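You operate a simulated robot arm through the tools that you are given. There is no shell and no other tool.

The job below is to be done with a simulated robot arm. You get a single attempt, and the scene is never put back.

## Task
Wipe the lint screen clear, then dry the load on low.
Fine: use the blue cloth and put it back; screen pushed in, wait for DONE. Where these are worked on the way, their far stop is far enough and under half their travel is too little: lint screen. What is to be rubbed or washed off counts as gone when no trace of it is left.

The check looks at the end state, three seconds after you hand in, the way a careful person would. Anything else that was tipped, shoved, dropped, spilled or broken makes it a failure. Flat cloth is picked up by pressing the open fingertips on it (5 to 10 N) and closing them slowly along it; thin cloth reads only 2 to 8 mm in the jaws.

## Robot
A 7-joint arm with a two-finger parallel gripper, fixed in place. Base frame: the origin is on the floor under the middle of its stand, x ahead of it, y to its left, z up. Units: m, degrees, N and s.
It reaches about 1.247 m from its shoulder. Its first joint turns from -132.0 to 132.0 degrees. Payload 3.91 kg.
The tool frame sits at the grasp point between the pads (the TCP): z along the fingers, y along the line on which they close. The tips reach 0.03 m beyond it. Largest opening 0.11 m; finger width 0.02, thickness 0.01; the body of the gripper, 0.048 by 0.112 m, starts 0.055 m behind the TCP.
Orientation is that of the tool frame in the base frame, as a unit quaternion [x, y, z, w]. With the fingers straight down and closing along the base's y, the tool's x points along the base's -x, its y along +y and its z along -z.

## Interface
- The arm moves only by the tool arm_command. Its arguments are lists of equal length, an entry for each row: "translation": the shift along the tool's x, y, z in m, a list of three; "turn": the turn, a rotation vector about the tool's x, y, z in rad, a list of three. In form: {"translation": [[x, y, z], ...], "turn": [[rx, ry, rz], ...]}. A call has 1 to 20 rows; each row shifts and turns the commanded pose from where the row before left it, along the tool's axes as they then stand. "hand" is the closure, from 0 (fully open) to 1 (shut), set as the call begins (left out, the last holds). Rows are played at 5 a second. More than 0.05 m and 8.6 degrees between two rows, or a gripper value outside its range, and nothing of the call is played. Where a pose cannot be reached the arm comes as near as it can. A force on the tool above 50 N (or 10 N above the force at the start of the call, whichever is more), or a blocked arm, ends the call early, and 0.2 s more pass. The fingers move at their own pace (about 0.108 m/s each) and stop on an object; they squeeze with about 45 N. The grip force told is the motor's: it shows also when the fingers shut on nothing. Time passes only in rows, and 0.2 s behind the last, so rows that do not move let the fingers close. It gives the time, the measured TCP pose, the force on the tool (base axes), the opening and the grip force at its end, in the units of the frame above (readings bear some noise), with the torque about the TCP (base axes, N m) and any sound that the robot's microphone picked up.
- Cameras (640 x 400 px; columns grow to the right, rows downward): "scene" is fixed at [0.0512, 0.4988, 1.7097]; the picture's right is [-0.03, -1.00, 0.00], its down [-0.75, 0.02, -0.66] and it looks along [0.66, -0.02, -0.75] (base axes); focal length 279 px, centre (320, 200). "wrist" rides on the gripper at [0.072, 0.017, -0.103] in the tool frame; the picture's right is [-0.23, 0.97, 0.00], its down [-0.76, -0.18, -0.62] and it looks along [-0.61, -0.14, 0.78] (tool axes); focal length 222 px, centre (320, 200). There is no depth. A picture from a camera that has moved, and an enlarged one, comes with that camera's place and axes in the base frame and with its lens.
- snapshot(camera): a new picture of that camera. The clock stands still meanwhile.
- zoom(camera, box): a new picture of the part [left, top, right, bottom] of that camera's present view, enlarged. The clock stands still meanwhile.
- sign_off(): hands the job in; it is judged then, once.

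Places have to be worked out from the pictures, the camera data and where the tool is seen. Open the gripper and draw the arm clear of the work before you hand the job in, unless the task says otherwise.

The tools are called after "Call:" as name(argument=value, ...) on one line, values as JSON. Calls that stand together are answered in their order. arm_command: Moves the arm, as the interface text tells. Its arguments: {"type":"object","properties":{"translation":{"type":"array"},"turn":{"type":"array"},"hand":{"type":"number"}},"required":["translation","turn"]} The other tools are called the same way: snapshot (camera) takes a picture; zoom (camera, box) takes an enlarged picture of a part of a camera's view; sign_off () hands the job in.

At the start:

```text
time: 0.0
tcp_pos: [0.5644, 0.3576, 1.4262]
tool_rot: [0.0, 1.0, 0.0, 0.001]
wrist_force: [-0.4, 0.8, -0.2]
wrist_torque: [0.01, -0.03, -0.01]
opening: 0.1101
grip_force: 0.2
```

scene: 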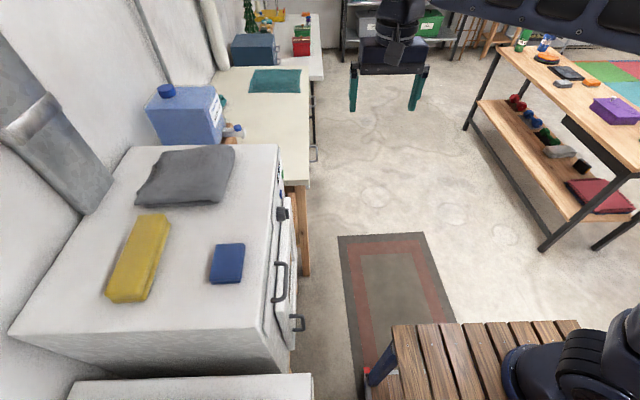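
wrist: 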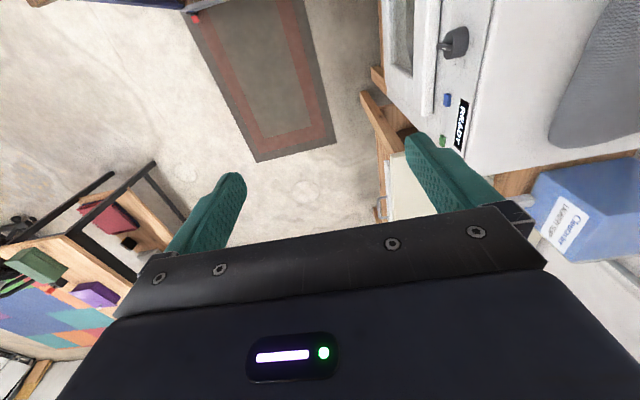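

I begin by looking at the dryer on the left in both cameras in more detail: the cloths, the control panel, and the handles on its front.

Call:
zoom(camera="scene", box=[200, 130, 360, 350])

Call:
zoom(camera="wrist", box=[360, 0, 640, 200])

Call:
zoom(camera="scene", box=[0, 130, 320, 400])

```text
1.82 times, centred on (280, 240) of scene
camera zoom: at [0.0512, 0.4988, 1.7097], right [-0.03, -1.0, 0.0], down [-0.75, 0.02, -0.66], along [0.66, -0.02, -0.75], focal length 507 px, centre (393, 127)
```

zoom: 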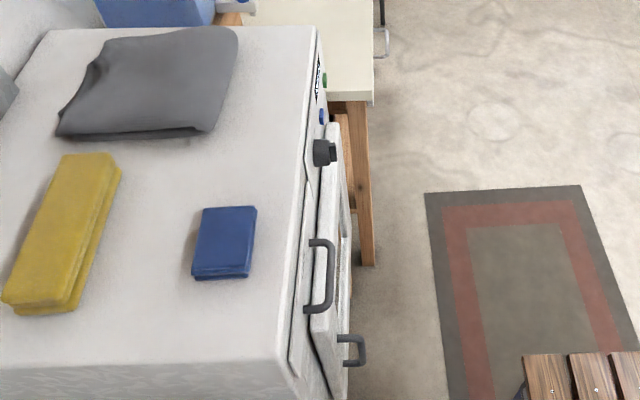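

```text
2.00 times, centred on (500, 100) of wrist
camera zoom: at [0.4917, 0.3734, 1.5299], right [0.23, 0.97, 0.0], down [0.76, -0.18, 0.62], along [0.61, -0.14, -0.78], focal length 444 px, centre (-40, 400)
```

zoom: 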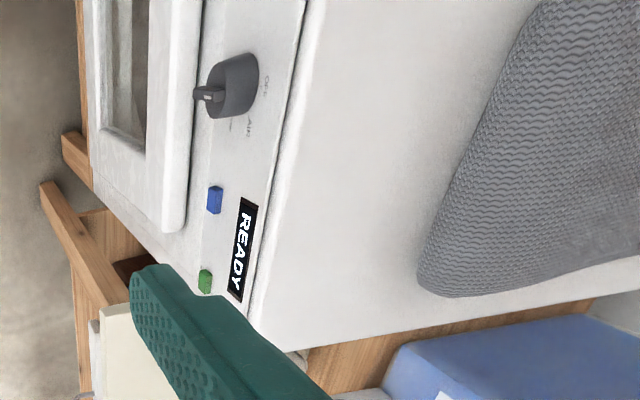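

```text
1.48 times, centred on (160, 265) of scene
camera zoom: at [0.0512, 0.4988, 1.7097], right [-0.03, -1.0, 0.0], down [-0.75, 0.02, -0.66], along [0.66, -0.02, -0.75], focal length 414 px, centre (557, 104)
```

zoom: 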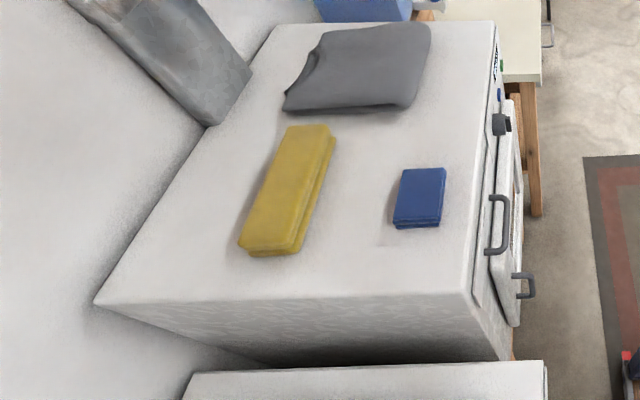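

The dryer's front faces -y at about y≈0.62, its top is at z≈1.12, and the knob triangulates to about (0.575, 0.60, 1.055). I move the arm back and tilt the fingers to point at the front (+y) so the wrist camera can see the panel.

Call:
arm_command(translation=[[0.0167, -0.0333, 0.03], [0.0167, -0.0333, 0.03], [0.0167, -0.0333, 0.03], [0.0167, -0.0333, 0.03], [0.0167, -0.0333, 0.03], [0.0167, -0.0333, 0.03], [0, 0, 0], [0, 0, 0], [0, 0, 0], [0, 0, 0], [0, 0, 0], [0, 0, 0], [0, 0, 0], [0, 0, 0], [0, 0, 0], [0, 0, 0], [0, 0, 0]], turn=[[0, 0, 0], [0, 0, 0], [0, 0, 0], [0, 0, 0], [0, 0, 0], [0, 0, 0], [-0.1428, 0, 0], [-0.1428, 0, 0], [-0.1428, 0, 0], [-0.1428, 0, 0], [-0.1428, 0, 0], [-0.1428, 0, 0], [-0.1428, 0, 0], [-0.1428, 0, 0], [-0.1428, 0, 0], [-0.1428, 0, 0], [-0.1428, 0, 0]], hand=0)

```text
time: 3.6
tcp_pos: [0.467, 0.1577, 1.2478]
tool_rot: [-0.001, 0.707, 0.707, 0.0]
wrist_force: [-0.6, -0.2, -0.3]
wrist_torque: [0.02, -0.01, -0.07]
opening: 0.1097
grip_force: 0.0
out of reach, approached as far as the arm can: row 17
```

The tool now points along +y. I take pictures to see the front panel.

Call:
snapshot(camera="wrist")

Call:
snapshot(camera="scene")

```text
taken
camera wrist: at [0.3952, 0.0534, 1.2657], right [0.23, 0.0, 0.97], down [0.76, -0.62, -0.18], along [0.61, 0.78, -0.14], focal length 222 px, centre (320, 200)
```

wrist: 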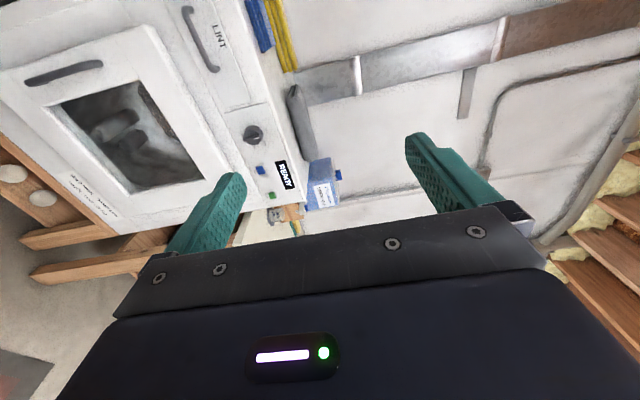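

```text
taken
```

scene: 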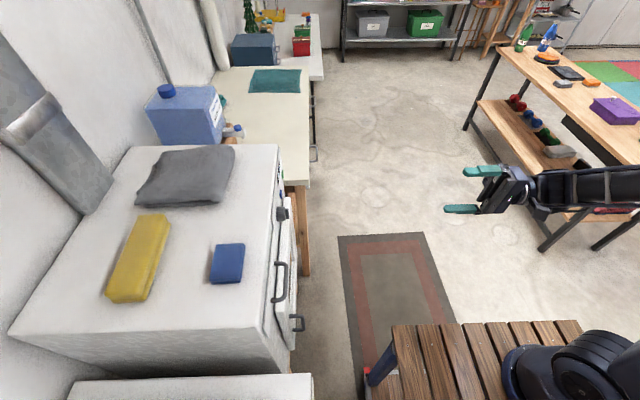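

The front is now in view: a "LINT" drawer with a bar handle at the upper left, a door with a window below, and the knob, display and buttons at the right. I zoom in to read the labels.

Call:
zoom(camera="wrist", box=[160, 0, 360, 125])

Call:
zoom(camera="wrist", box=[220, 100, 340, 220])

Call:
zoom(camera="wrist", box=[0, 40, 240, 240])

```text
3.20 times, centred on (260, 62) of wrist
camera zoom: at [0.3952, 0.0534, 1.2657], right [0.23, 0.0, 0.97], down [0.76, -0.62, -0.18], along [0.61, 0.78, -0.14], focal length 711 px, centre (512, 640)
```

zoom: 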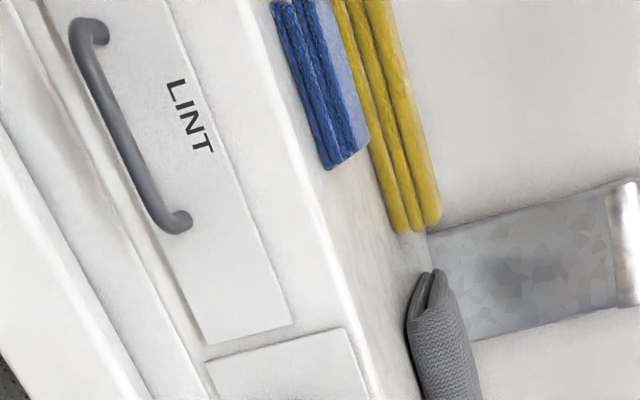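

```text
3.33 times, centred on (280, 160) of wrist
camera zoom: at [0.3952, 0.0534, 1.2657], right [0.23, 0.0, 0.97], down [0.76, -0.62, -0.18], along [0.61, 0.78, -0.14], focal length 740 px, centre (453, 333)
```

zoom: 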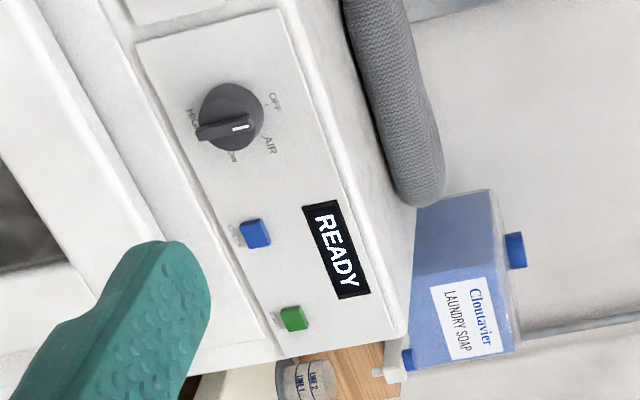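

```text
2.00 times, centred on (120, 140) of wrist
camera zoom: at [0.3952, 0.0534, 1.2657], right [0.23, 0.0, 0.97], down [0.76, -0.62, -0.18], along [0.61, 0.78, -0.14], focal length 444 px, centre (720, 320)
```

zoom: 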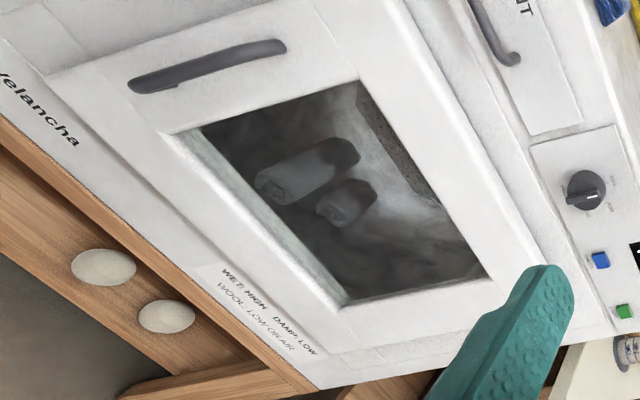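

The label by the door reads "WET: HIGH, DAMP: LOW, WOOL: LOW OR AIR", and the knob carries OFF/AIR/LOW/HIGH. I bring the camera closer to the panel to read the knob pointer and the button legends, stopping at y≈0.45, which stays clear of the front.

Call:
arm_command(translation=[[-0.0075, -0.01875, 0.03625], [-0.0075, -0.01875, 0.03625], [-0.0075, -0.01875, 0.03625], [-0.0075, -0.01875, 0.03625], [-0.0075, -0.01875, 0.03625], [-0.0075, -0.01875, 0.03625], [-0.0075, -0.01875, 0.03625], [-0.0075, -0.01875, 0.03625]], turn=[[0, 0, 0], [0, 0, 0], [0, 0, 0], [0, 0, 0], [0, 0, 0], [0, 0, 0], [0, 0, 0], [0, 0, 0]])

Call:
snapshot(camera="wrist")

Call:
zoom(camera="wrist", box=[180, 60, 400, 240])

```text
time: 5.4
tcp_pos: [0.5255, 0.4463, 1.097]
tool_rot: [0.0, 0.708, 0.707, -0.001]
wrist_force: [-1.1, -0.5, -0.3]
wrist_torque: [-0.02, 0.0, 0.0]
opening: 0.1098
grip_force: 0.0
```

```text
taken
camera wrist: at [0.4533, 0.3406, 1.114], right [0.23, 0.0, 0.97], down [0.76, -0.62, -0.18], along [0.61, 0.78, -0.14], focal length 222 px, centre (320, 200)
```

wrist: 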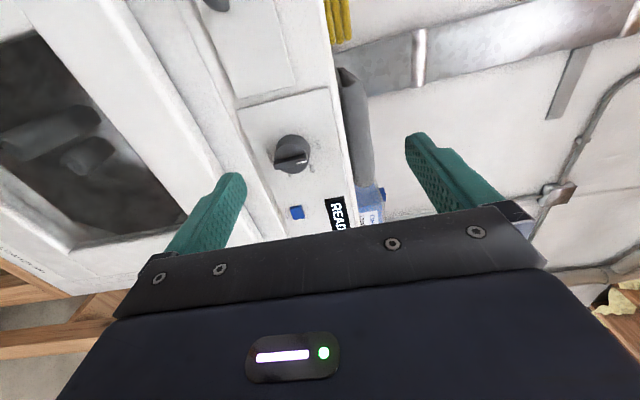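

```text
2.22 times, centred on (290, 150) of wrist
camera zoom: at [0.4533, 0.3406, 1.114], right [0.23, 0.0, 0.97], down [0.76, -0.62, -0.18], along [0.61, 0.78, -0.14], focal length 494 px, centre (387, 311)
```

zoom: 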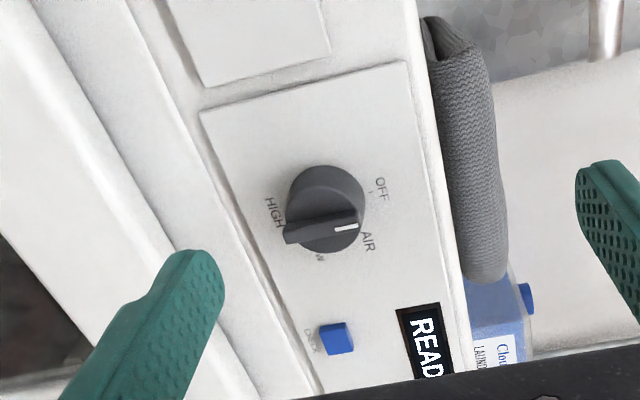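

The pointer is at OFF (straight up). The labels project to OFF 0°, AIR ~60°, LOW ~120° and HIGH 180° clockwise, around (0.577, 1.048). I shift 9 cm in +x to read the button legends.

Call:
arm_command(translation=[[-0.03, 0, 0], [-0.03, 0, 0], [-0.03, 0, 0]], turn=[[0, 0, 0], [0, 0, 0], [0, 0, 0]])

Call:
zoom(camera="wrist", box=[200, 60, 400, 220])

Call:
zoom(camera="wrist", box=[250, 120, 350, 210])

```text
time: 6.2
tcp_pos: [0.6185, 0.4458, 1.0961]
tool_rot: [0.0, 0.707, 0.707, -0.001]
wrist_force: [0.3, 0.6, -0.1]
wrist_torque: [-0.01, -0.02, -0.02]
opening: 0.1099
grip_force: 0.1
```

```text
2.50 times, centred on (300, 140) of wrist
camera zoom: at [0.5459, 0.3404, 1.1135], right [0.23, 0.0, 0.97], down [0.76, -0.62, -0.18], along [0.61, 0.78, -0.14], focal length 555 px, centre (370, 350)
```

zoom: 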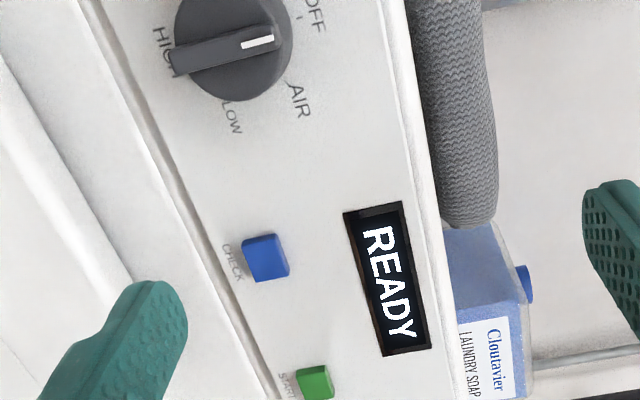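

```text
4.44 times, centred on (300, 165) of wrist
camera zoom: at [0.5459, 0.3404, 1.1135], right [0.23, 0.0, 0.97], down [0.76, -0.62, -0.18], along [0.61, 0.78, -0.14], focal length 987 px, centre (409, 356)
```

zoom: 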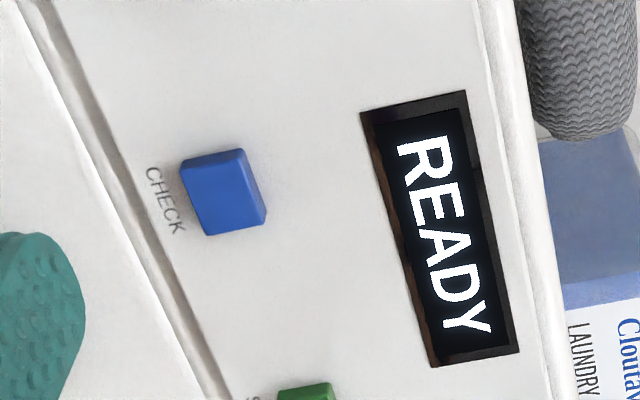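

The blue button is CHECK and the green one is START at about (0.77, 0.605, 1.03). Next I go in front of the LINT handle at about (0.372, 0.577, 1.04), with the fingers half closed so they clear the door.

Call:
arm_command(translation=[[0.0411, -0.0093, 0], [0.0411, -0.0093, 0], [0.0411, -0.0093, 0], [0.0411, -0.0093, 0], [0.0411, -0.0093, 0], [0.0411, -0.0093, 0]], turn=[[0, 0, 0], [0, 0, 0], [0, 0, 0], [0, 0, 0], [0, 0, 0], [0, 0, 0]], hand=0.4)

Call:
snapshot(camera="wrist")

Call:
snapshot(camera="scene")

```text
time: 7.6
tcp_pos: [0.3702, 0.4478, 1.0408]
tool_rot: [0.0, 0.707, 0.707, 0.001]
wrist_force: [-0.3, 0.1, -0.4]
wrist_torque: [0.06, 0.03, 0.0]
opening: 0.0661
grip_force: 0.0
```

```text
taken
camera wrist: at [0.2977, 0.3424, 1.0592], right [0.23, 0.0, 0.97], down [0.76, -0.62, -0.18], along [0.61, 0.78, -0.14], focal length 222 px, centre (320, 200)
```

wrist: 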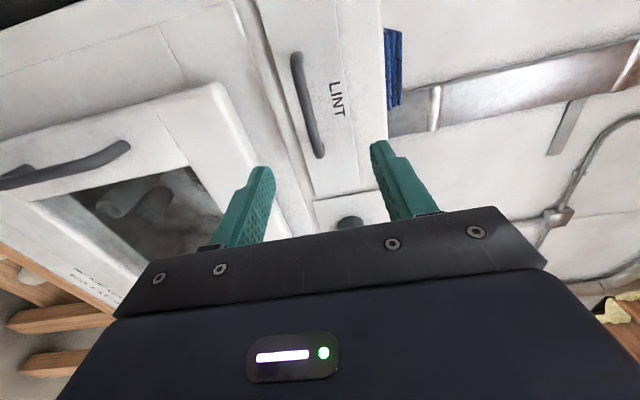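

```text
taken
```

scene: 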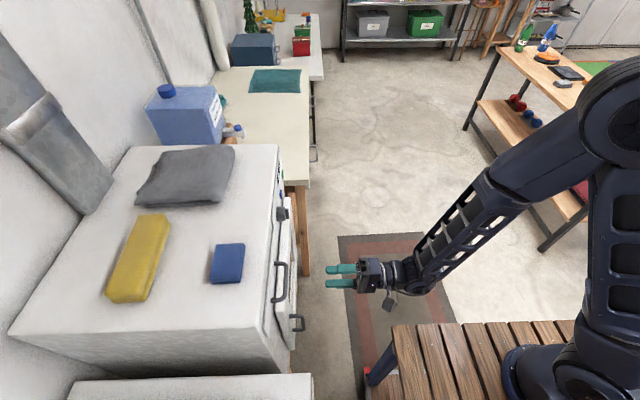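

The handle bar is now at about z≈1.032, y≈0.577, with its middle at x≈0.367. I advance straight in so the bar sits between the pads, then look before closing.

Call:
arm_command(translation=[[0.001, -0.002, 0.029], [0.001, -0.002, 0.029], [0.0, -0.002, 0.029], [0.0, -0.002, 0.027]], turn=[[0, 0, 0], [0, 0, 0], [0, 0, 0], [0, 0, 0]])

Call:
snapshot(camera="wrist")

Call:
zoom(camera="scene", box=[220, 220, 380, 320])

```text
time: 8.6
tcp_pos: [0.3724, 0.5631, 1.0327]
tool_rot: [0.0, 0.707, 0.707, 0.0]
wrist_force: [0.0, -0.4, -0.1]
wrist_torque: [0.02, 0.0, -0.01]
opening: 0.0662
grip_force: 0.0
```

```text
taken
camera wrist: at [0.2998, 0.4568, 1.0505], right [0.23, 0.0, 0.97], down [0.76, -0.62, -0.18], along [0.61, 0.78, -0.14], focal length 222 px, centre (320, 200)
```

wrist: 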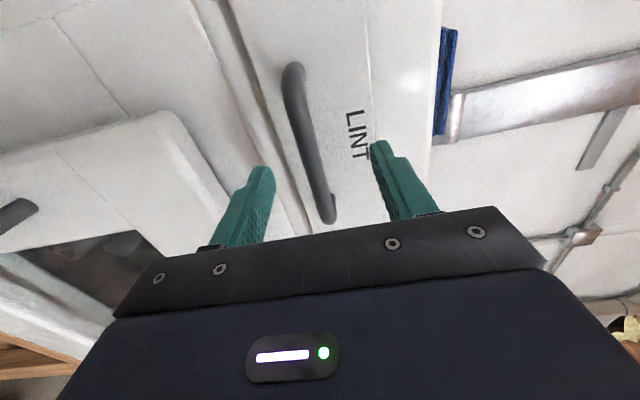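

```text
4.00 times, centred on (300, 270) of scene
camera zoom: at [0.0512, 0.4988, 1.7097], right [-0.03, -1.0, 0.0], down [-0.75, 0.02, -0.66], along [0.66, -0.02, -0.75], focal length 1116 px, centre (400, -80)
```

zoom: 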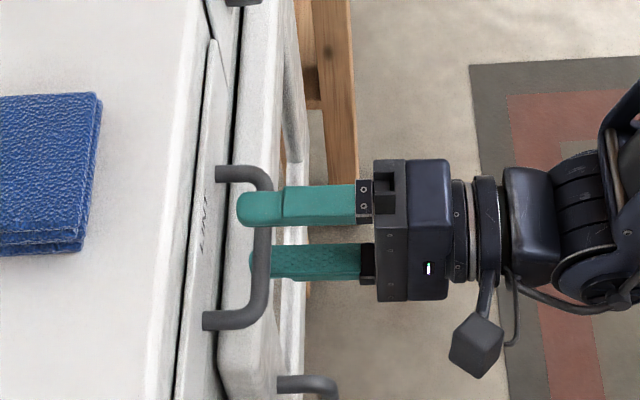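

The upper finger is above the bar and the lower finger below it. I close on the bar.

Call:
arm_command(translation=[[0, 0, 0], [0, 0, 0], [0, 0, 0], [0, 0, 0]], turn=[[0, 0, 0], [0, 0, 0], [0, 0, 0], [0, 0, 0]], hand=1)

```text
time: 9.6
tcp_pos: [0.3726, 0.5611, 1.0299]
tool_rot: [0.001, 0.708, 0.706, -0.001]
wrist_force: [-3.9, -3.1, -48.9]
wrist_torque: [-0.89, -0.09, -0.43]
opening: 0.0117
grip_force: 44.8
```

The grip is on the bar (11.7 mm opening), but the tool is being pushed down, so the bar lies about 3 mm below my command. I lower the command by 3 mm to relieve the force.

Call:
arm_command(translation=[[0, -0.0015, 0], [0, -0.0015, 0], [0, 0, 0]], turn=[[0, 0, 0], [0, 0, 0], [0, 0, 0]])

```text
time: 10.4
tcp_pos: [0.3722, 0.5613, 1.0299]
tool_rot: [0.001, 0.708, 0.707, 0.0]
wrist_force: [8.9, -5.1, -43.8]
wrist_torque: [-0.79, -0.07, -0.08]
opening: 0.0113
grip_force: 44.5
```

The force hardly fell, so it looks as if only the lower finger is loaded. I shift down a little more and watch.

Call:
arm_command(translation=[[0, -0.0015, 0], [0, -0.0015, 0], [0, 0, 0]], turn=[[0, 0, 0], [0, 0, 0], [0, 0, 0]])

Call:
zoom(camera="wrist", box=[220, 40, 420, 240])

Call:
zoom(camera="scene", box=[240, 240, 340, 310])

```text
time: 11.2
tcp_pos: [0.3728, 0.5618, 1.0302]
tool_rot: [-0.001, 0.705, 0.709, 0.001]
wrist_force: [22.5, -11.9, 12.2]
wrist_torque: [0.18, 0.06, -0.09]
opening: 0.0113
grip_force: 45.1
```

```text
2.00 times, centred on (320, 140) of wrist
camera zoom: at [0.2995, 0.457, 1.0467], right [0.23, -0.01, 0.97], down [0.76, -0.62, -0.18], along [0.61, 0.78, -0.14], focal length 444 px, centre (320, 320)
```

zoom: 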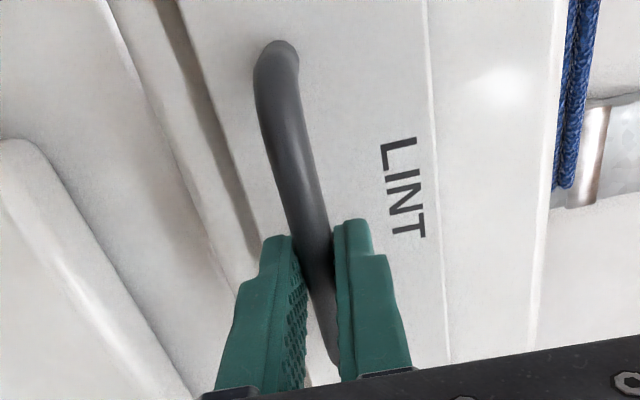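

```text
5.71 times, centred on (290, 275) of scene
camera zoom: at [0.0512, 0.4988, 1.7097], right [-0.03, -1.0, 0.0], down [-0.75, 0.02, -0.66], along [0.66, -0.02, -0.75], focal length 1595 px, centre (491, -229)
```

zoom: 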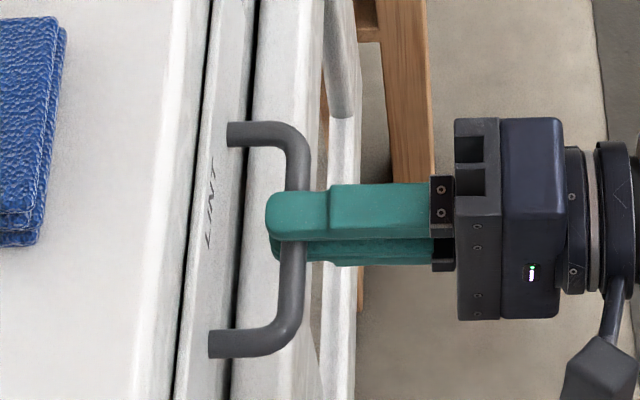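

Both pads hold the bar now. I pull slowly along -y.

Call:
arm_command(translation=[[0, 0, -0.01], [0, 0, -0.01], [0, 0, -0.01], [0, 0, -0.01], [0, 0, -0.01], [0, 0, -0.01]], turn=[[0, 0, 0], [0, 0, 0], [0, 0, 0], [0, 0, 0], [0, 0, 0], [0, 0, 0]])

Call:
zoom(camera="scene", box=[200, 200, 400, 350])

```text
time: 12.2
tcp_pos: [0.37, 0.5263, 1.0298]
tool_rot: [0.0, 0.706, 0.709, 0.002]
wrist_force: [2.1, -0.8, 2.3]
wrist_torque: [0.03, 0.06, -0.29]
opening: 0.0116
grip_force: 45.2
stopped in row 4: the force on the tool passed its limit at 51 N (the readings are from after the stop); the commanded pose is now the measured one
```

```text
2.67 times, centred on (300, 275) of scene
camera zoom: at [0.0512, 0.4988, 1.7097], right [-0.03, -1.0, 0.0], down [-0.75, 0.02, -0.66], along [0.66, -0.02, -0.75], focal length 744 px, centre (373, 0)
```

zoom: 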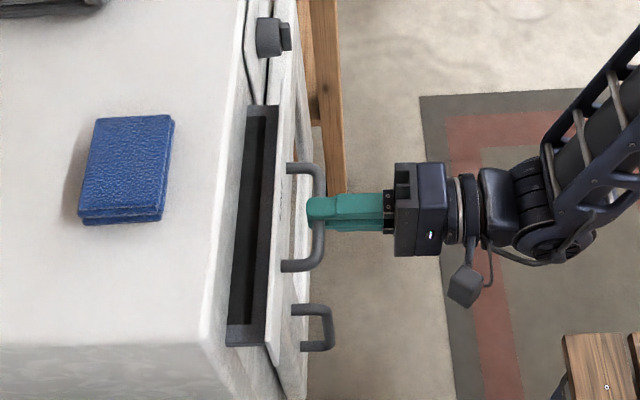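

The drawer has come out about 3.5 cm and the forces have settled. I keep pulling in small steps.

Call:
arm_command(translation=[[0, 0, -0.008], [0, 0, -0.008], [0, 0, -0.008], [0, 0, -0.008], [0, 0, -0.008], [0, 0, -0.008]], turn=[[0, 0, 0], [0, 0, 0], [0, 0, 0], [0, 0, 0], [0, 0, 0], [0, 0, 0]])

```text
time: 13.6
tcp_pos: [0.3706, 0.4777, 1.0303]
tool_rot: [0.0, 0.705, 0.709, 0.0]
wrist_force: [12.7, 3.3, 5.5]
wrist_torque: [0.11, 0.09, -0.15]
opening: 0.0114
grip_force: 44.9
```

It slides smoothly now, with the handle at y≈0.478. I carry on pulling.

Call:
arm_command(translation=[[0, 0, -0.01], [0, 0, -0.01], [0, 0, -0.01], [0, 0, -0.01], [0, 0, -0.01], [0, 0, -0.01]], turn=[[0, 0, 0], [0, 0, 0], [0, 0, 0], [0, 0, 0], [0, 0, 0], [0, 0, 0]])

Call:
snapshot(camera="scene")

Call:
snapshot(camera="wrist")

```text
time: 15.0
tcp_pos: [0.3739, 0.4274, 1.0296]
tool_rot: [-0.004, 0.704, 0.71, -0.001]
wrist_force: [-39.6, 4.8, 28.5]
wrist_torque: [0.28, 0.7, -0.03]
opening: 0.0121
grip_force: 44.2
out of reach, approached as far as the arm can: row 5, 6
```

```text
taken
```

scene: 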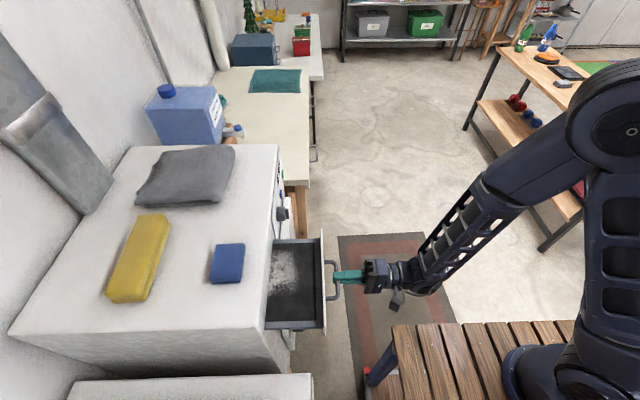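

```text
taken
camera wrist: at [0.3018, 0.3226, 1.0467], right [0.23, 0.0, 0.97], down [0.77, -0.62, -0.18], along [0.6, 0.79, -0.14], focal length 222 px, centre (320, 200)
```

wrist: 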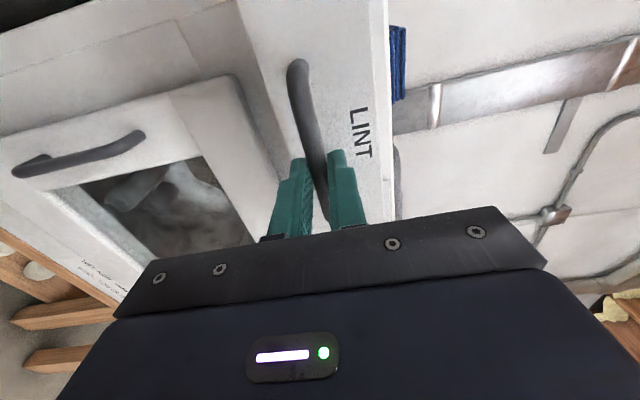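

The screen is out about 13 cm and white lint shows on the mesh, but the arm's reach limit in this posture is near. I zoom in on the tray to see whether the lint is fully exposed.

Call:
zoom(camera="scene", box=[220, 215, 360, 345])

```text
3.08 times, centred on (290, 280) of scene
camera zoom: at [0.0512, 0.4988, 1.7097], right [-0.03, -1.0, 0.0], down [-0.75, 0.02, -0.66], along [0.66, -0.02, -0.75], focal length 859 px, centre (412, -46)
```

zoom: 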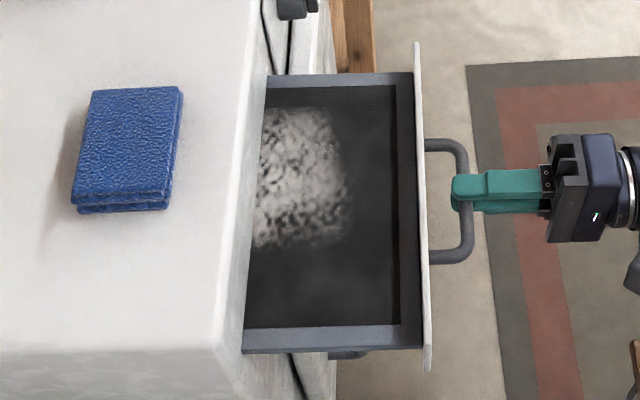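

The lint patch still runs under the front edge, so the screen has to come out further. The arm is near its limit in this posture, so I loosen the fingers slightly to relieve the stress and then swing the hand about the bar until it points down.

Call:
arm_command(translation=[[0, 0, 0], [0, 0, 0]], turn=[[0, 0, 0], [0, 0, 0]], hand=0.7)

```text
time: 15.6
tcp_pos: [0.3787, 0.4281, 1.0269]
tool_rot: [-0.001, 0.706, 0.708, 0.0]
wrist_force: [-0.1, -0.2, 0.1]
wrist_torque: [0.01, 0.01, -0.05]
opening: 0.0331
grip_force: 0.1
```

The forces are gone and the fingers are open to 33 mm around the bar. I swing the hand 90° about the bar so that it points down.

Call:
arm_command(translation=[[0, 0.003, 0], [0, 0.0021, 0.0002], [0, 0.0021, 0.0002], [0, 0.0021, 0.0002], [0, 0.0021, 0.0002], [0, 0.0021, 0.0002], [0, 0.0021, 0.0002]], turn=[[0, 0, 0], [0.1428, 0, 0], [0.1428, 0, 0], [0.1428, 0, 0], [0.1428, 0, 0], [0.1428, 0, 0], [0.1428, 0, 0]])

Call:
zoom(camera="scene", box=[260, 215, 400, 345])

Call:
snapshot(camera="wrist")

```text
time: 17.2
tcp_pos: [0.3802, 0.4335, 1.0423]
tool_rot: [0.0, 0.936, 0.351, 0.002]
wrist_force: [0.2, 0.5, -0.7]
wrist_torque: [0.02, 0.03, -0.01]
opening: 0.033
grip_force: 0.1
```

```text
3.08 times, centred on (330, 280) of scene
camera zoom: at [0.0512, 0.4988, 1.7097], right [-0.03, -1.0, 0.0], down [-0.75, 0.02, -0.66], along [0.66, -0.02, -0.75], focal length 859 px, centre (289, -46)
```

zoom: 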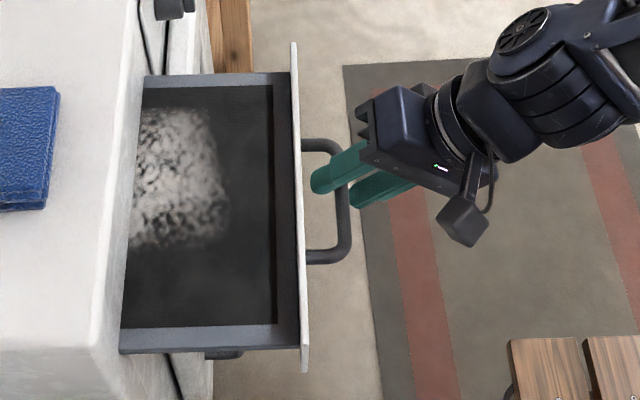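

```text
taken
camera wrist: at [0.3062, 0.3765, 1.1316], right [0.23, 0.73, 0.64], down [0.76, -0.54, 0.36], along [0.61, 0.41, -0.68], focal length 222 px, centre (320, 200)
```

wrist: 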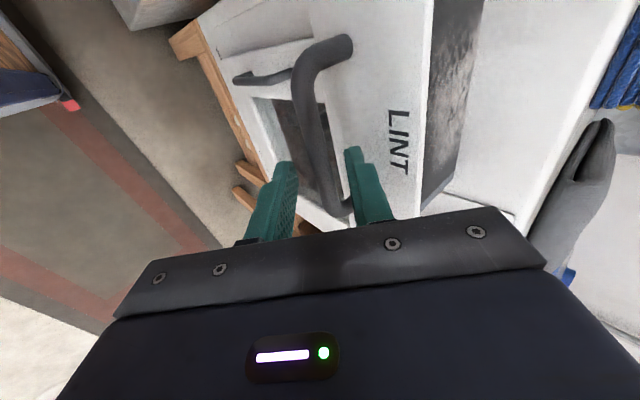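

The bar sits well between the fingers at 41° tilt. I swing three more steps toward vertical for reach, and then close.

Call:
arm_command(translation=[[0, 0.0021, 0.0002], [0, 0.0021, 0.0002], [0, 0.0021, 0.0002]], turn=[[0.1428, 0, 0], [0.1428, 0, 0], [0.1428, 0, 0]])

Call:
zoom(camera="scene", box=[260, 215, 400, 345])

Call:
snapshot(camera="wrist")

```text
time: 18.0
tcp_pos: [0.3789, 0.4396, 1.0453]
tool_rot: [0.0, 0.99, 0.144, 0.0]
wrist_force: [0.0, -0.3, -0.9]
wrist_torque: [0.02, 0.01, -0.02]
opening: 0.0332
grip_force: 0.0
```

```text
3.08 times, centred on (330, 280) of scene
camera zoom: at [0.0512, 0.4988, 1.7097], right [-0.03, -1.0, 0.0], down [-0.75, 0.02, -0.66], along [0.66, -0.02, -0.75], focal length 859 px, centre (289, -46)
```

zoom: 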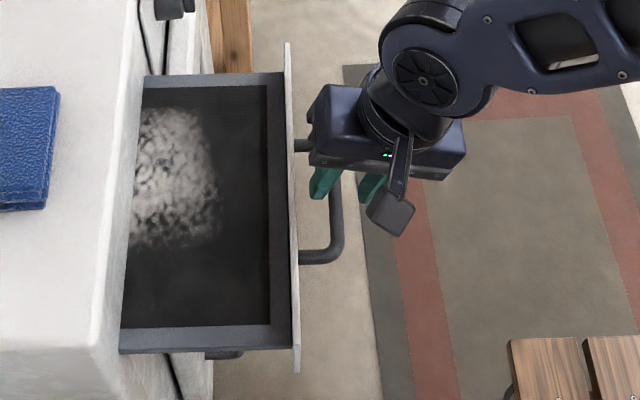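

```text
taken
camera wrist: at [0.3061, 0.4243, 1.1501], right [0.23, 0.93, 0.28], down [0.76, -0.35, 0.55], along [0.61, 0.09, -0.79], focal length 222 px, centre (320, 200)
```

wrist: 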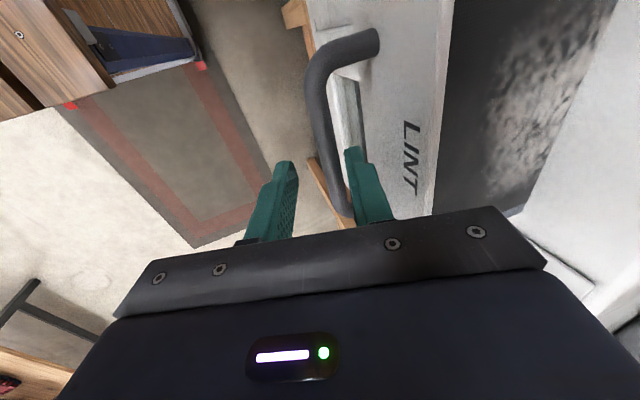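

The bar is between the fingers and nearer the inner one; the drawer slides freely, so it will centre itself. I close.

Call:
arm_command(translation=[[0, 0, 0], [0, 0, 0], [0, 0, 0]], turn=[[0, 0, 0], [0, 0, 0], [0, 0, 0]], hand=1)

```text
time: 18.8
tcp_pos: [0.3802, 0.4403, 1.0465]
tool_rot: [0.0, 0.989, 0.146, 0.003]
wrist_force: [-1.8, 0.3, 18.4]
wrist_torque: [0.07, -0.1, -0.09]
opening: 0.0116
grip_force: 45.1
```

Gripped at 11.6 mm. I pull further along -y.

Call:
arm_command(translation=[[0, -0.0096, -0.00285], [0, -0.0096, -0.00285], [0, -0.0096, -0.00285], [0, -0.0096, -0.00285], [0, -0.0096, -0.00285], [0, -0.0096, -0.00285]], turn=[[0, 0, 0], [0, 0, 0], [0, 0, 0], [0, 0, 0], [0, 0, 0], [0, 0, 0]])

Call:
zoom(camera="scene", box=[220, 200, 400, 345])

```text
time: 20.2
tcp_pos: [0.3792, 0.3754, 1.0458]
tool_rot: [0.0, 0.99, 0.143, 0.0]
wrist_force: [21.0, 1.9, 11.5]
wrist_torque: [0.1, -1.21, -0.3]
opening: 0.0116
grip_force: 44.9
```

```text
2.76 times, centred on (310, 272) of scene
camera zoom: at [0.0512, 0.4988, 1.7097], right [-0.03, -1.0, 0.0], down [-0.75, 0.02, -0.66], along [0.66, -0.02, -0.75], focal length 770 px, centre (348, 0)
```

zoom: 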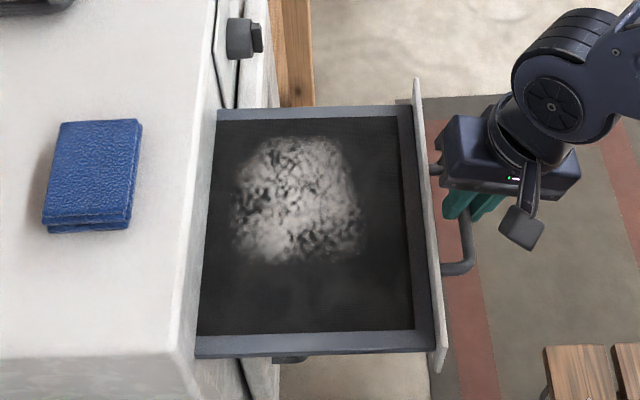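

The lint patch is now wholly exposed, about x 0.34–0.48, y 0.47–0.60. I pull further toward the far stop to get more room to wipe.

Call:
arm_command(translation=[[0, -0.0096, -0.00285], [0, -0.0096, -0.00285], [0, -0.0096, -0.00285], [0, -0.0096, -0.00285], [0, -0.0096, -0.00285]], turn=[[0, 0, 0], [0, 0, 0], [0, 0, 0], [0, 0, 0], [0, 0, 0]])

Call:
zoom(camera="scene", box=[220, 200, 400, 345])

```text
time: 20.9
tcp_pos: [0.3797, 0.3581, 1.0469]
tool_rot: [0.0, 0.989, 0.147, 0.001]
wrist_force: [6.6, 25.2, -21.3]
wrist_torque: [0.33, -0.56, -0.22]
opening: 0.0114
grip_force: 44.7
stopped in row 3: the force on the tool passed its limit at 62 N (the readings are from after the stop); the commanded pose is now the measured one
```

```text
2.76 times, centred on (310, 272) of scene
camera zoom: at [0.0512, 0.4988, 1.7097], right [-0.03, -1.0, 0.0], down [-0.75, 0.02, -0.66], along [0.66, -0.02, -0.75], focal length 770 px, centre (348, 0)
```

zoom: 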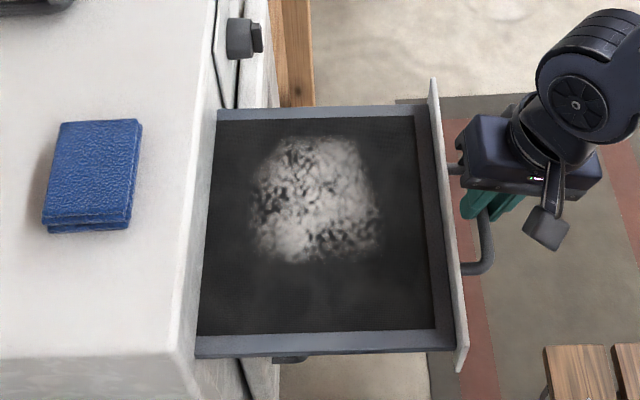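

The drawer hit its far stop (about 21.5 cm of travel). I open a little and lift straight off the bar, along the fingers.

Call:
arm_command(translation=[[0, 0, 0], [0, 0, 0]], turn=[[0, 0, 0], [0, 0, 0]], hand=0.7)

Call:
arm_command(translation=[[0, 0, -0.02], [0, 0, -0.03], [0, 0, -0.04], [0, 0, -0.04], [0, 0, -0.04], [0, 0, -0.04]], turn=[[0, 0, 0], [0, 0, 0], [0, 0, 0], [0, 0, 0], [0, 0, 0], [0, 0, 0]])

Call:
snapshot(camera="wrist")

Call:
snapshot(camera="scene")

```text
time: 21.5
tcp_pos: [0.3778, 0.3574, 1.0475]
tool_rot: [0.0, 0.989, 0.147, 0.002]
wrist_force: [0.8, 0.5, -0.3]
wrist_torque: [-0.01, -0.02, -0.01]
opening: 0.0328
grip_force: 0.0
```

```text
time: 22.9
tcp_pos: [0.378, 0.2953, 1.2494]
tool_rot: [0.0, 0.989, 0.147, 0.002]
wrist_force: [0.4, 0.6, -0.2]
wrist_torque: [-0.06, 0.02, -0.03]
opening: 0.0331
grip_force: 0.0
```

```text
taken
camera wrist: at [0.3051, 0.2801, 1.3542], right [0.23, 0.93, 0.28], down [0.76, -0.35, 0.55], along [0.61, 0.09, -0.79], focal length 222 px, centre (320, 200)
```

wrist: 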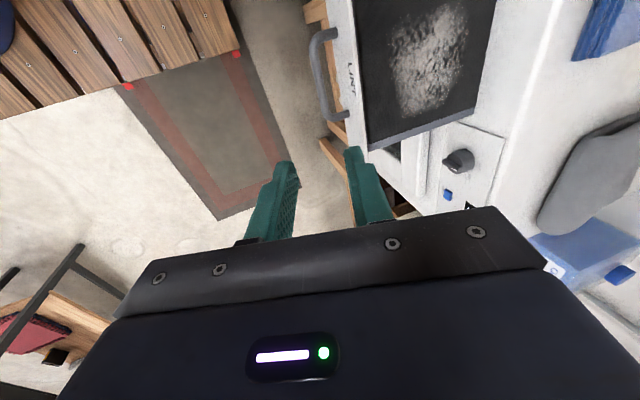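

```text
taken
```

scene: 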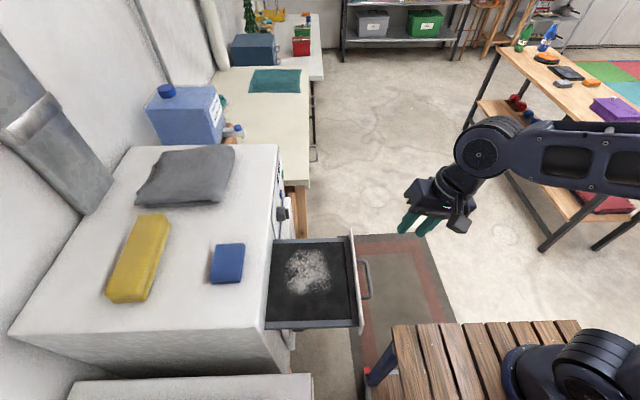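

The drawer stayed out. I zoom both cameras on the tray to work out the depth of the mesh and the extent of the lint.

Call:
zoom(camera="wrist", box=[300, 0, 500, 160])

Call:
zoom(camera="scene", box=[240, 210, 390, 340])

```text
2.50 times, centred on (400, 80) of wrist
camera zoom: at [0.3051, 0.2801, 1.3542], right [0.23, 0.93, 0.28], down [0.76, -0.35, 0.55], along [0.61, 0.09, -0.79], focal length 555 px, centre (120, 500)
```

zoom: 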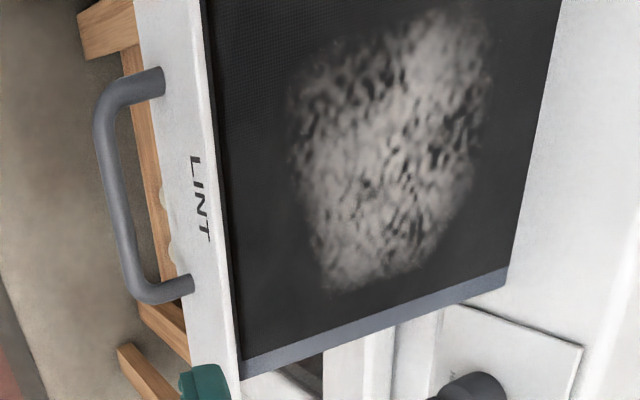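

```text
3.08 times, centred on (315, 275) of scene
camera zoom: at [0.0512, 0.4988, 1.7097], right [-0.03, -1.0, 0.0], down [-0.75, 0.02, -0.66], along [0.66, -0.02, -0.75], focal length 859 px, centre (335, -31)
```

zoom: 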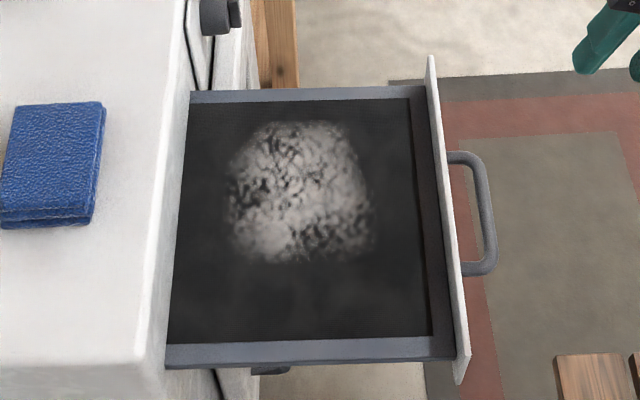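

The mesh lies at about z≈1.05, and the lint covers roughly x 0.32–0.455, y 0.455–0.58. I straighten the hand to vertical, open it, and move above the blue cloth for a close look.

Call:
arm_command(translation=[[0, 0, 0], [0, 0, 0], [0.001, 0.0444, -0.0056], [0.001, 0.0444, -0.0056], [0.001, 0.0444, -0.0056], [0.001, 0.0444, -0.0056], [0.001, 0.0444, -0.0056], [0.001, 0.0444, -0.0056], [0.001, 0.0444, -0.0056], [0.001, 0.0444, -0.0056], [0.001, 0.0444, -0.0056]], turn=[[0.1475, 0, 0], [0.1475, 0, 0], [0, 0, 0], [0, 0, 0], [0, 0, 0], [0, 0, 0], [0, 0, 0], [0, 0, 0], [0, 0, 0], [0, 0, 0], [0, 0, 0]], hand=0)

Call:
snapshot(camera="wrist")

Call:
zoom(camera="wrist", box=[220, 20, 420, 180])

```text
time: 25.3
tcp_pos: [0.3662, 0.6979, 1.2985]
tool_rot: [0.001, 1.0, -0.001, 0.003]
wrist_force: [0.3, -0.6, 0.6]
wrist_torque: [0.06, 0.03, 0.02]
opening: 0.1101
grip_force: 0.1
```

```text
taken
camera wrist: at [0.2933, 0.7136, 1.4034], right [0.23, 0.97, 0.0], down [0.76, -0.18, 0.63], along [0.61, -0.14, -0.78], focal length 222 px, centre (320, 200)
```

wrist: 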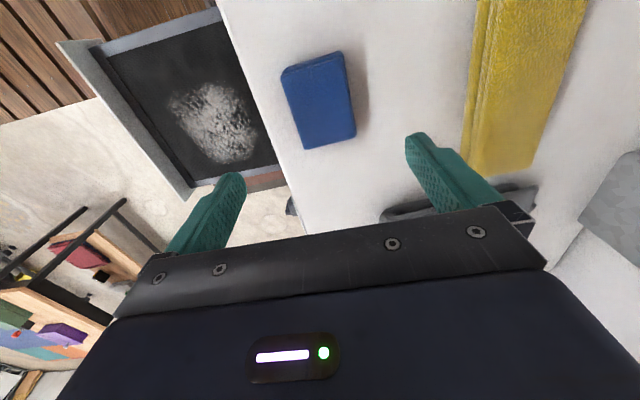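

```text
2.50 times, centred on (320, 100) of wrist
camera zoom: at [0.2933, 0.7136, 1.4034], right [0.23, 0.97, 0.0], down [0.76, -0.18, 0.63], along [0.61, -0.14, -0.78], focal length 555 px, centre (320, 450)
```

zoom: 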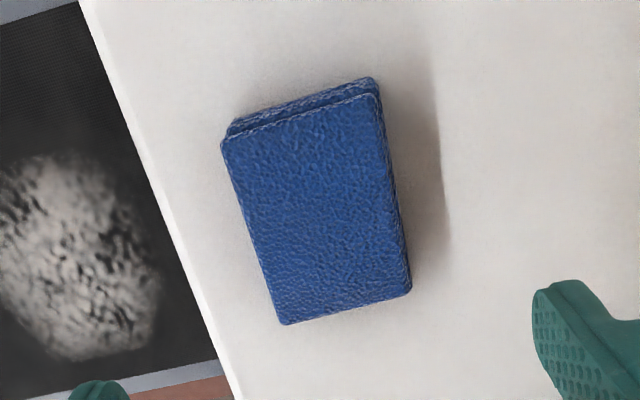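

The blue cloth is a folded stack about 84×66×20 mm, centred near (0.369, 0.699) and nearly axis-aligned, so it fits between the open fingers across y. I descend part way over it.

Call:
arm_command(translation=[[-0.003, 0, 0.03], [0, 0, 0.03], [0, 0, 0.03], [0, 0, 0.015]], turn=[[0, 0, 0], [0, 0, 0], [0, 0, 0], [0, 0, 0]])

Call:
snapshot(camera="wrist")

Call:
zoom(camera="scene", box=[170, 190, 310, 310])

```text
time: 26.3
tcp_pos: [0.3707, 0.6948, 1.1931]
tool_rot: [0.0, 1.0, -0.001, 0.001]
wrist_force: [0.0, -0.5, 0.3]
wrist_torque: [0.01, 0.03, 0.03]
opening: 0.1102
grip_force: 0.1
```

```text
taken
camera wrist: at [0.2984, 0.7109, 1.2971], right [0.23, 0.97, 0.0], down [0.76, -0.18, 0.63], along [0.61, -0.14, -0.78], focal length 222 px, centre (320, 200)
```

wrist: 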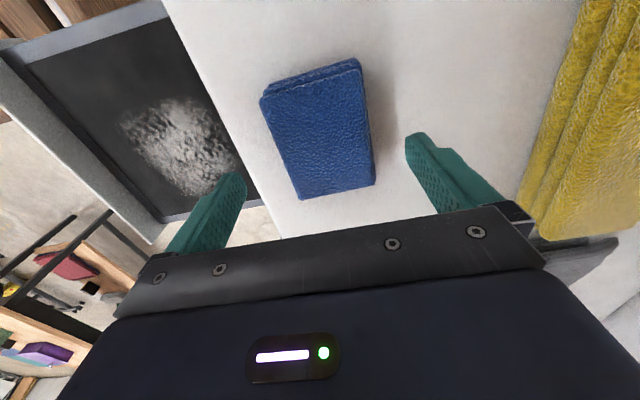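

```text
3.33 times, centred on (240, 250) of scene
camera zoom: at [0.0512, 0.4988, 1.7097], right [-0.03, -1.0, 0.0], down [-0.75, 0.02, -0.66], along [0.66, -0.02, -0.75], focal length 930 px, centre (587, 33)
```

zoom: 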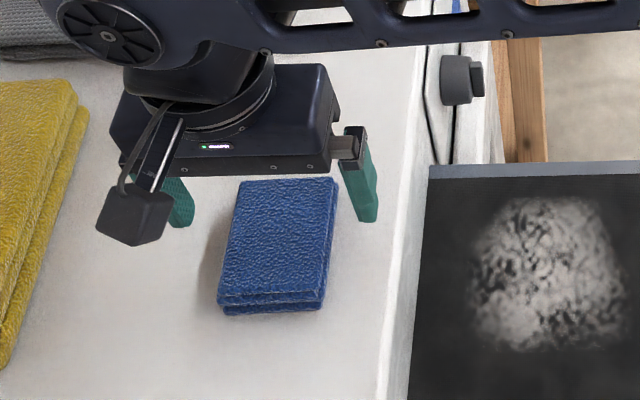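

The cloth centre is (0.371, 0.699) with its top at about 1.142. I centre the hand (+4 mm in y) and go down with the tips close to the dryer top, watching the force.

Call:
arm_command(translation=[[0, 0.004, 0.01], [0, 0, 0.01], [0, 0, 0.008], [0, 0, 0.004]], turn=[[0, 0, 0], [0, 0, 0], [0, 0, 0], [0, 0, 0]])

Call:
snapshot(camera="wrist")

Call:
zoom(camera="scene", box=[190, 210, 290, 300])

```text
time: 27.3
tcp_pos: [0.3711, 0.6994, 1.1615]
tool_rot: [0.0, 1.0, 0.0, 0.002]
wrist_force: [-0.2, 0.2, 0.2]
wrist_torque: [-0.01, -0.03, 0.0]
opening: 0.1101
grip_force: 0.1
```

```text
taken
camera wrist: at [0.2976, 0.7159, 1.2655], right [0.23, 0.97, 0.0], down [0.76, -0.18, 0.63], along [0.61, -0.14, -0.78], focal length 222 px, centre (320, 200)
```

wrist: 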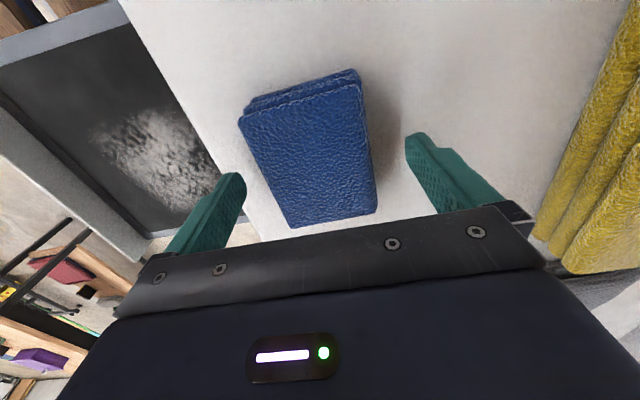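

```text
4.44 times, centred on (240, 255) of scene
camera zoom: at [0.0512, 0.4988, 1.7097], right [-0.03, -1.0, 0.0], down [-0.75, 0.02, -0.66], along [0.66, -0.02, -0.75], focal length 1240 px, centre (676, -44)
```

zoom: 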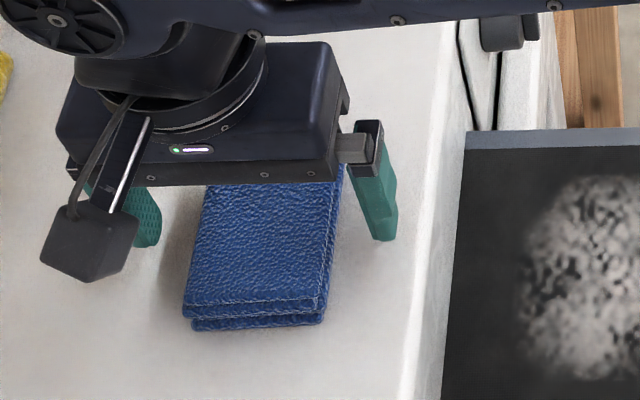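

The fingers straddle the cloth cleanly. I ease down to find the dryer surface by touch.

Call:
arm_command(translation=[[0, 0, 0.002], [0, 0, 0.002], [0, 0, 0.0015]], turn=[[0, 0, 0], [0, 0, 0], [0, 0, 0]])

```text
time: 28.1
tcp_pos: [0.3716, 0.6994, 1.155]
tool_rot: [0.001, 1.0, 0.0, 0.002]
wrist_force: [0.4, -0.1, -0.1]
wrist_torque: [-0.02, -0.01, 0.0]
opening: 0.1102
grip_force: 0.1
```

No contact yet with the tips at 1.125. I go a little further.

Call:
arm_command(translation=[[0, 0, 0.0015], [0, 0, 0.0015], [0, 0, 0.0]], turn=[[0, 0, 0], [0, 0, 0], [0, 0, 0]])

```text
time: 28.9
tcp_pos: [0.3715, 0.6995, 1.1531]
tool_rot: [0.0, 1.0, -0.001, 0.001]
wrist_force: [-0.5, -0.2, -0.4]
wrist_torque: [0.02, 0.01, -0.03]
opening: 0.1101
grip_force: 0.1
```

Call:
arm_command(translation=[[0, 0, 0.0015], [0, 0, 0.0015], [0, 0, 0.0]], turn=[[0, 0, 0], [0, 0, 0], [0, 0, 0]])

```text
time: 29.7
tcp_pos: [0.372, 0.6998, 1.1498]
tool_rot: [0.0, 1.0, -0.001, 0.002]
wrist_force: [0.0, 0.6, 12.3]
wrist_torque: [-0.6, 0.13, 0.07]
opening: 0.1097
grip_force: 0.1
```

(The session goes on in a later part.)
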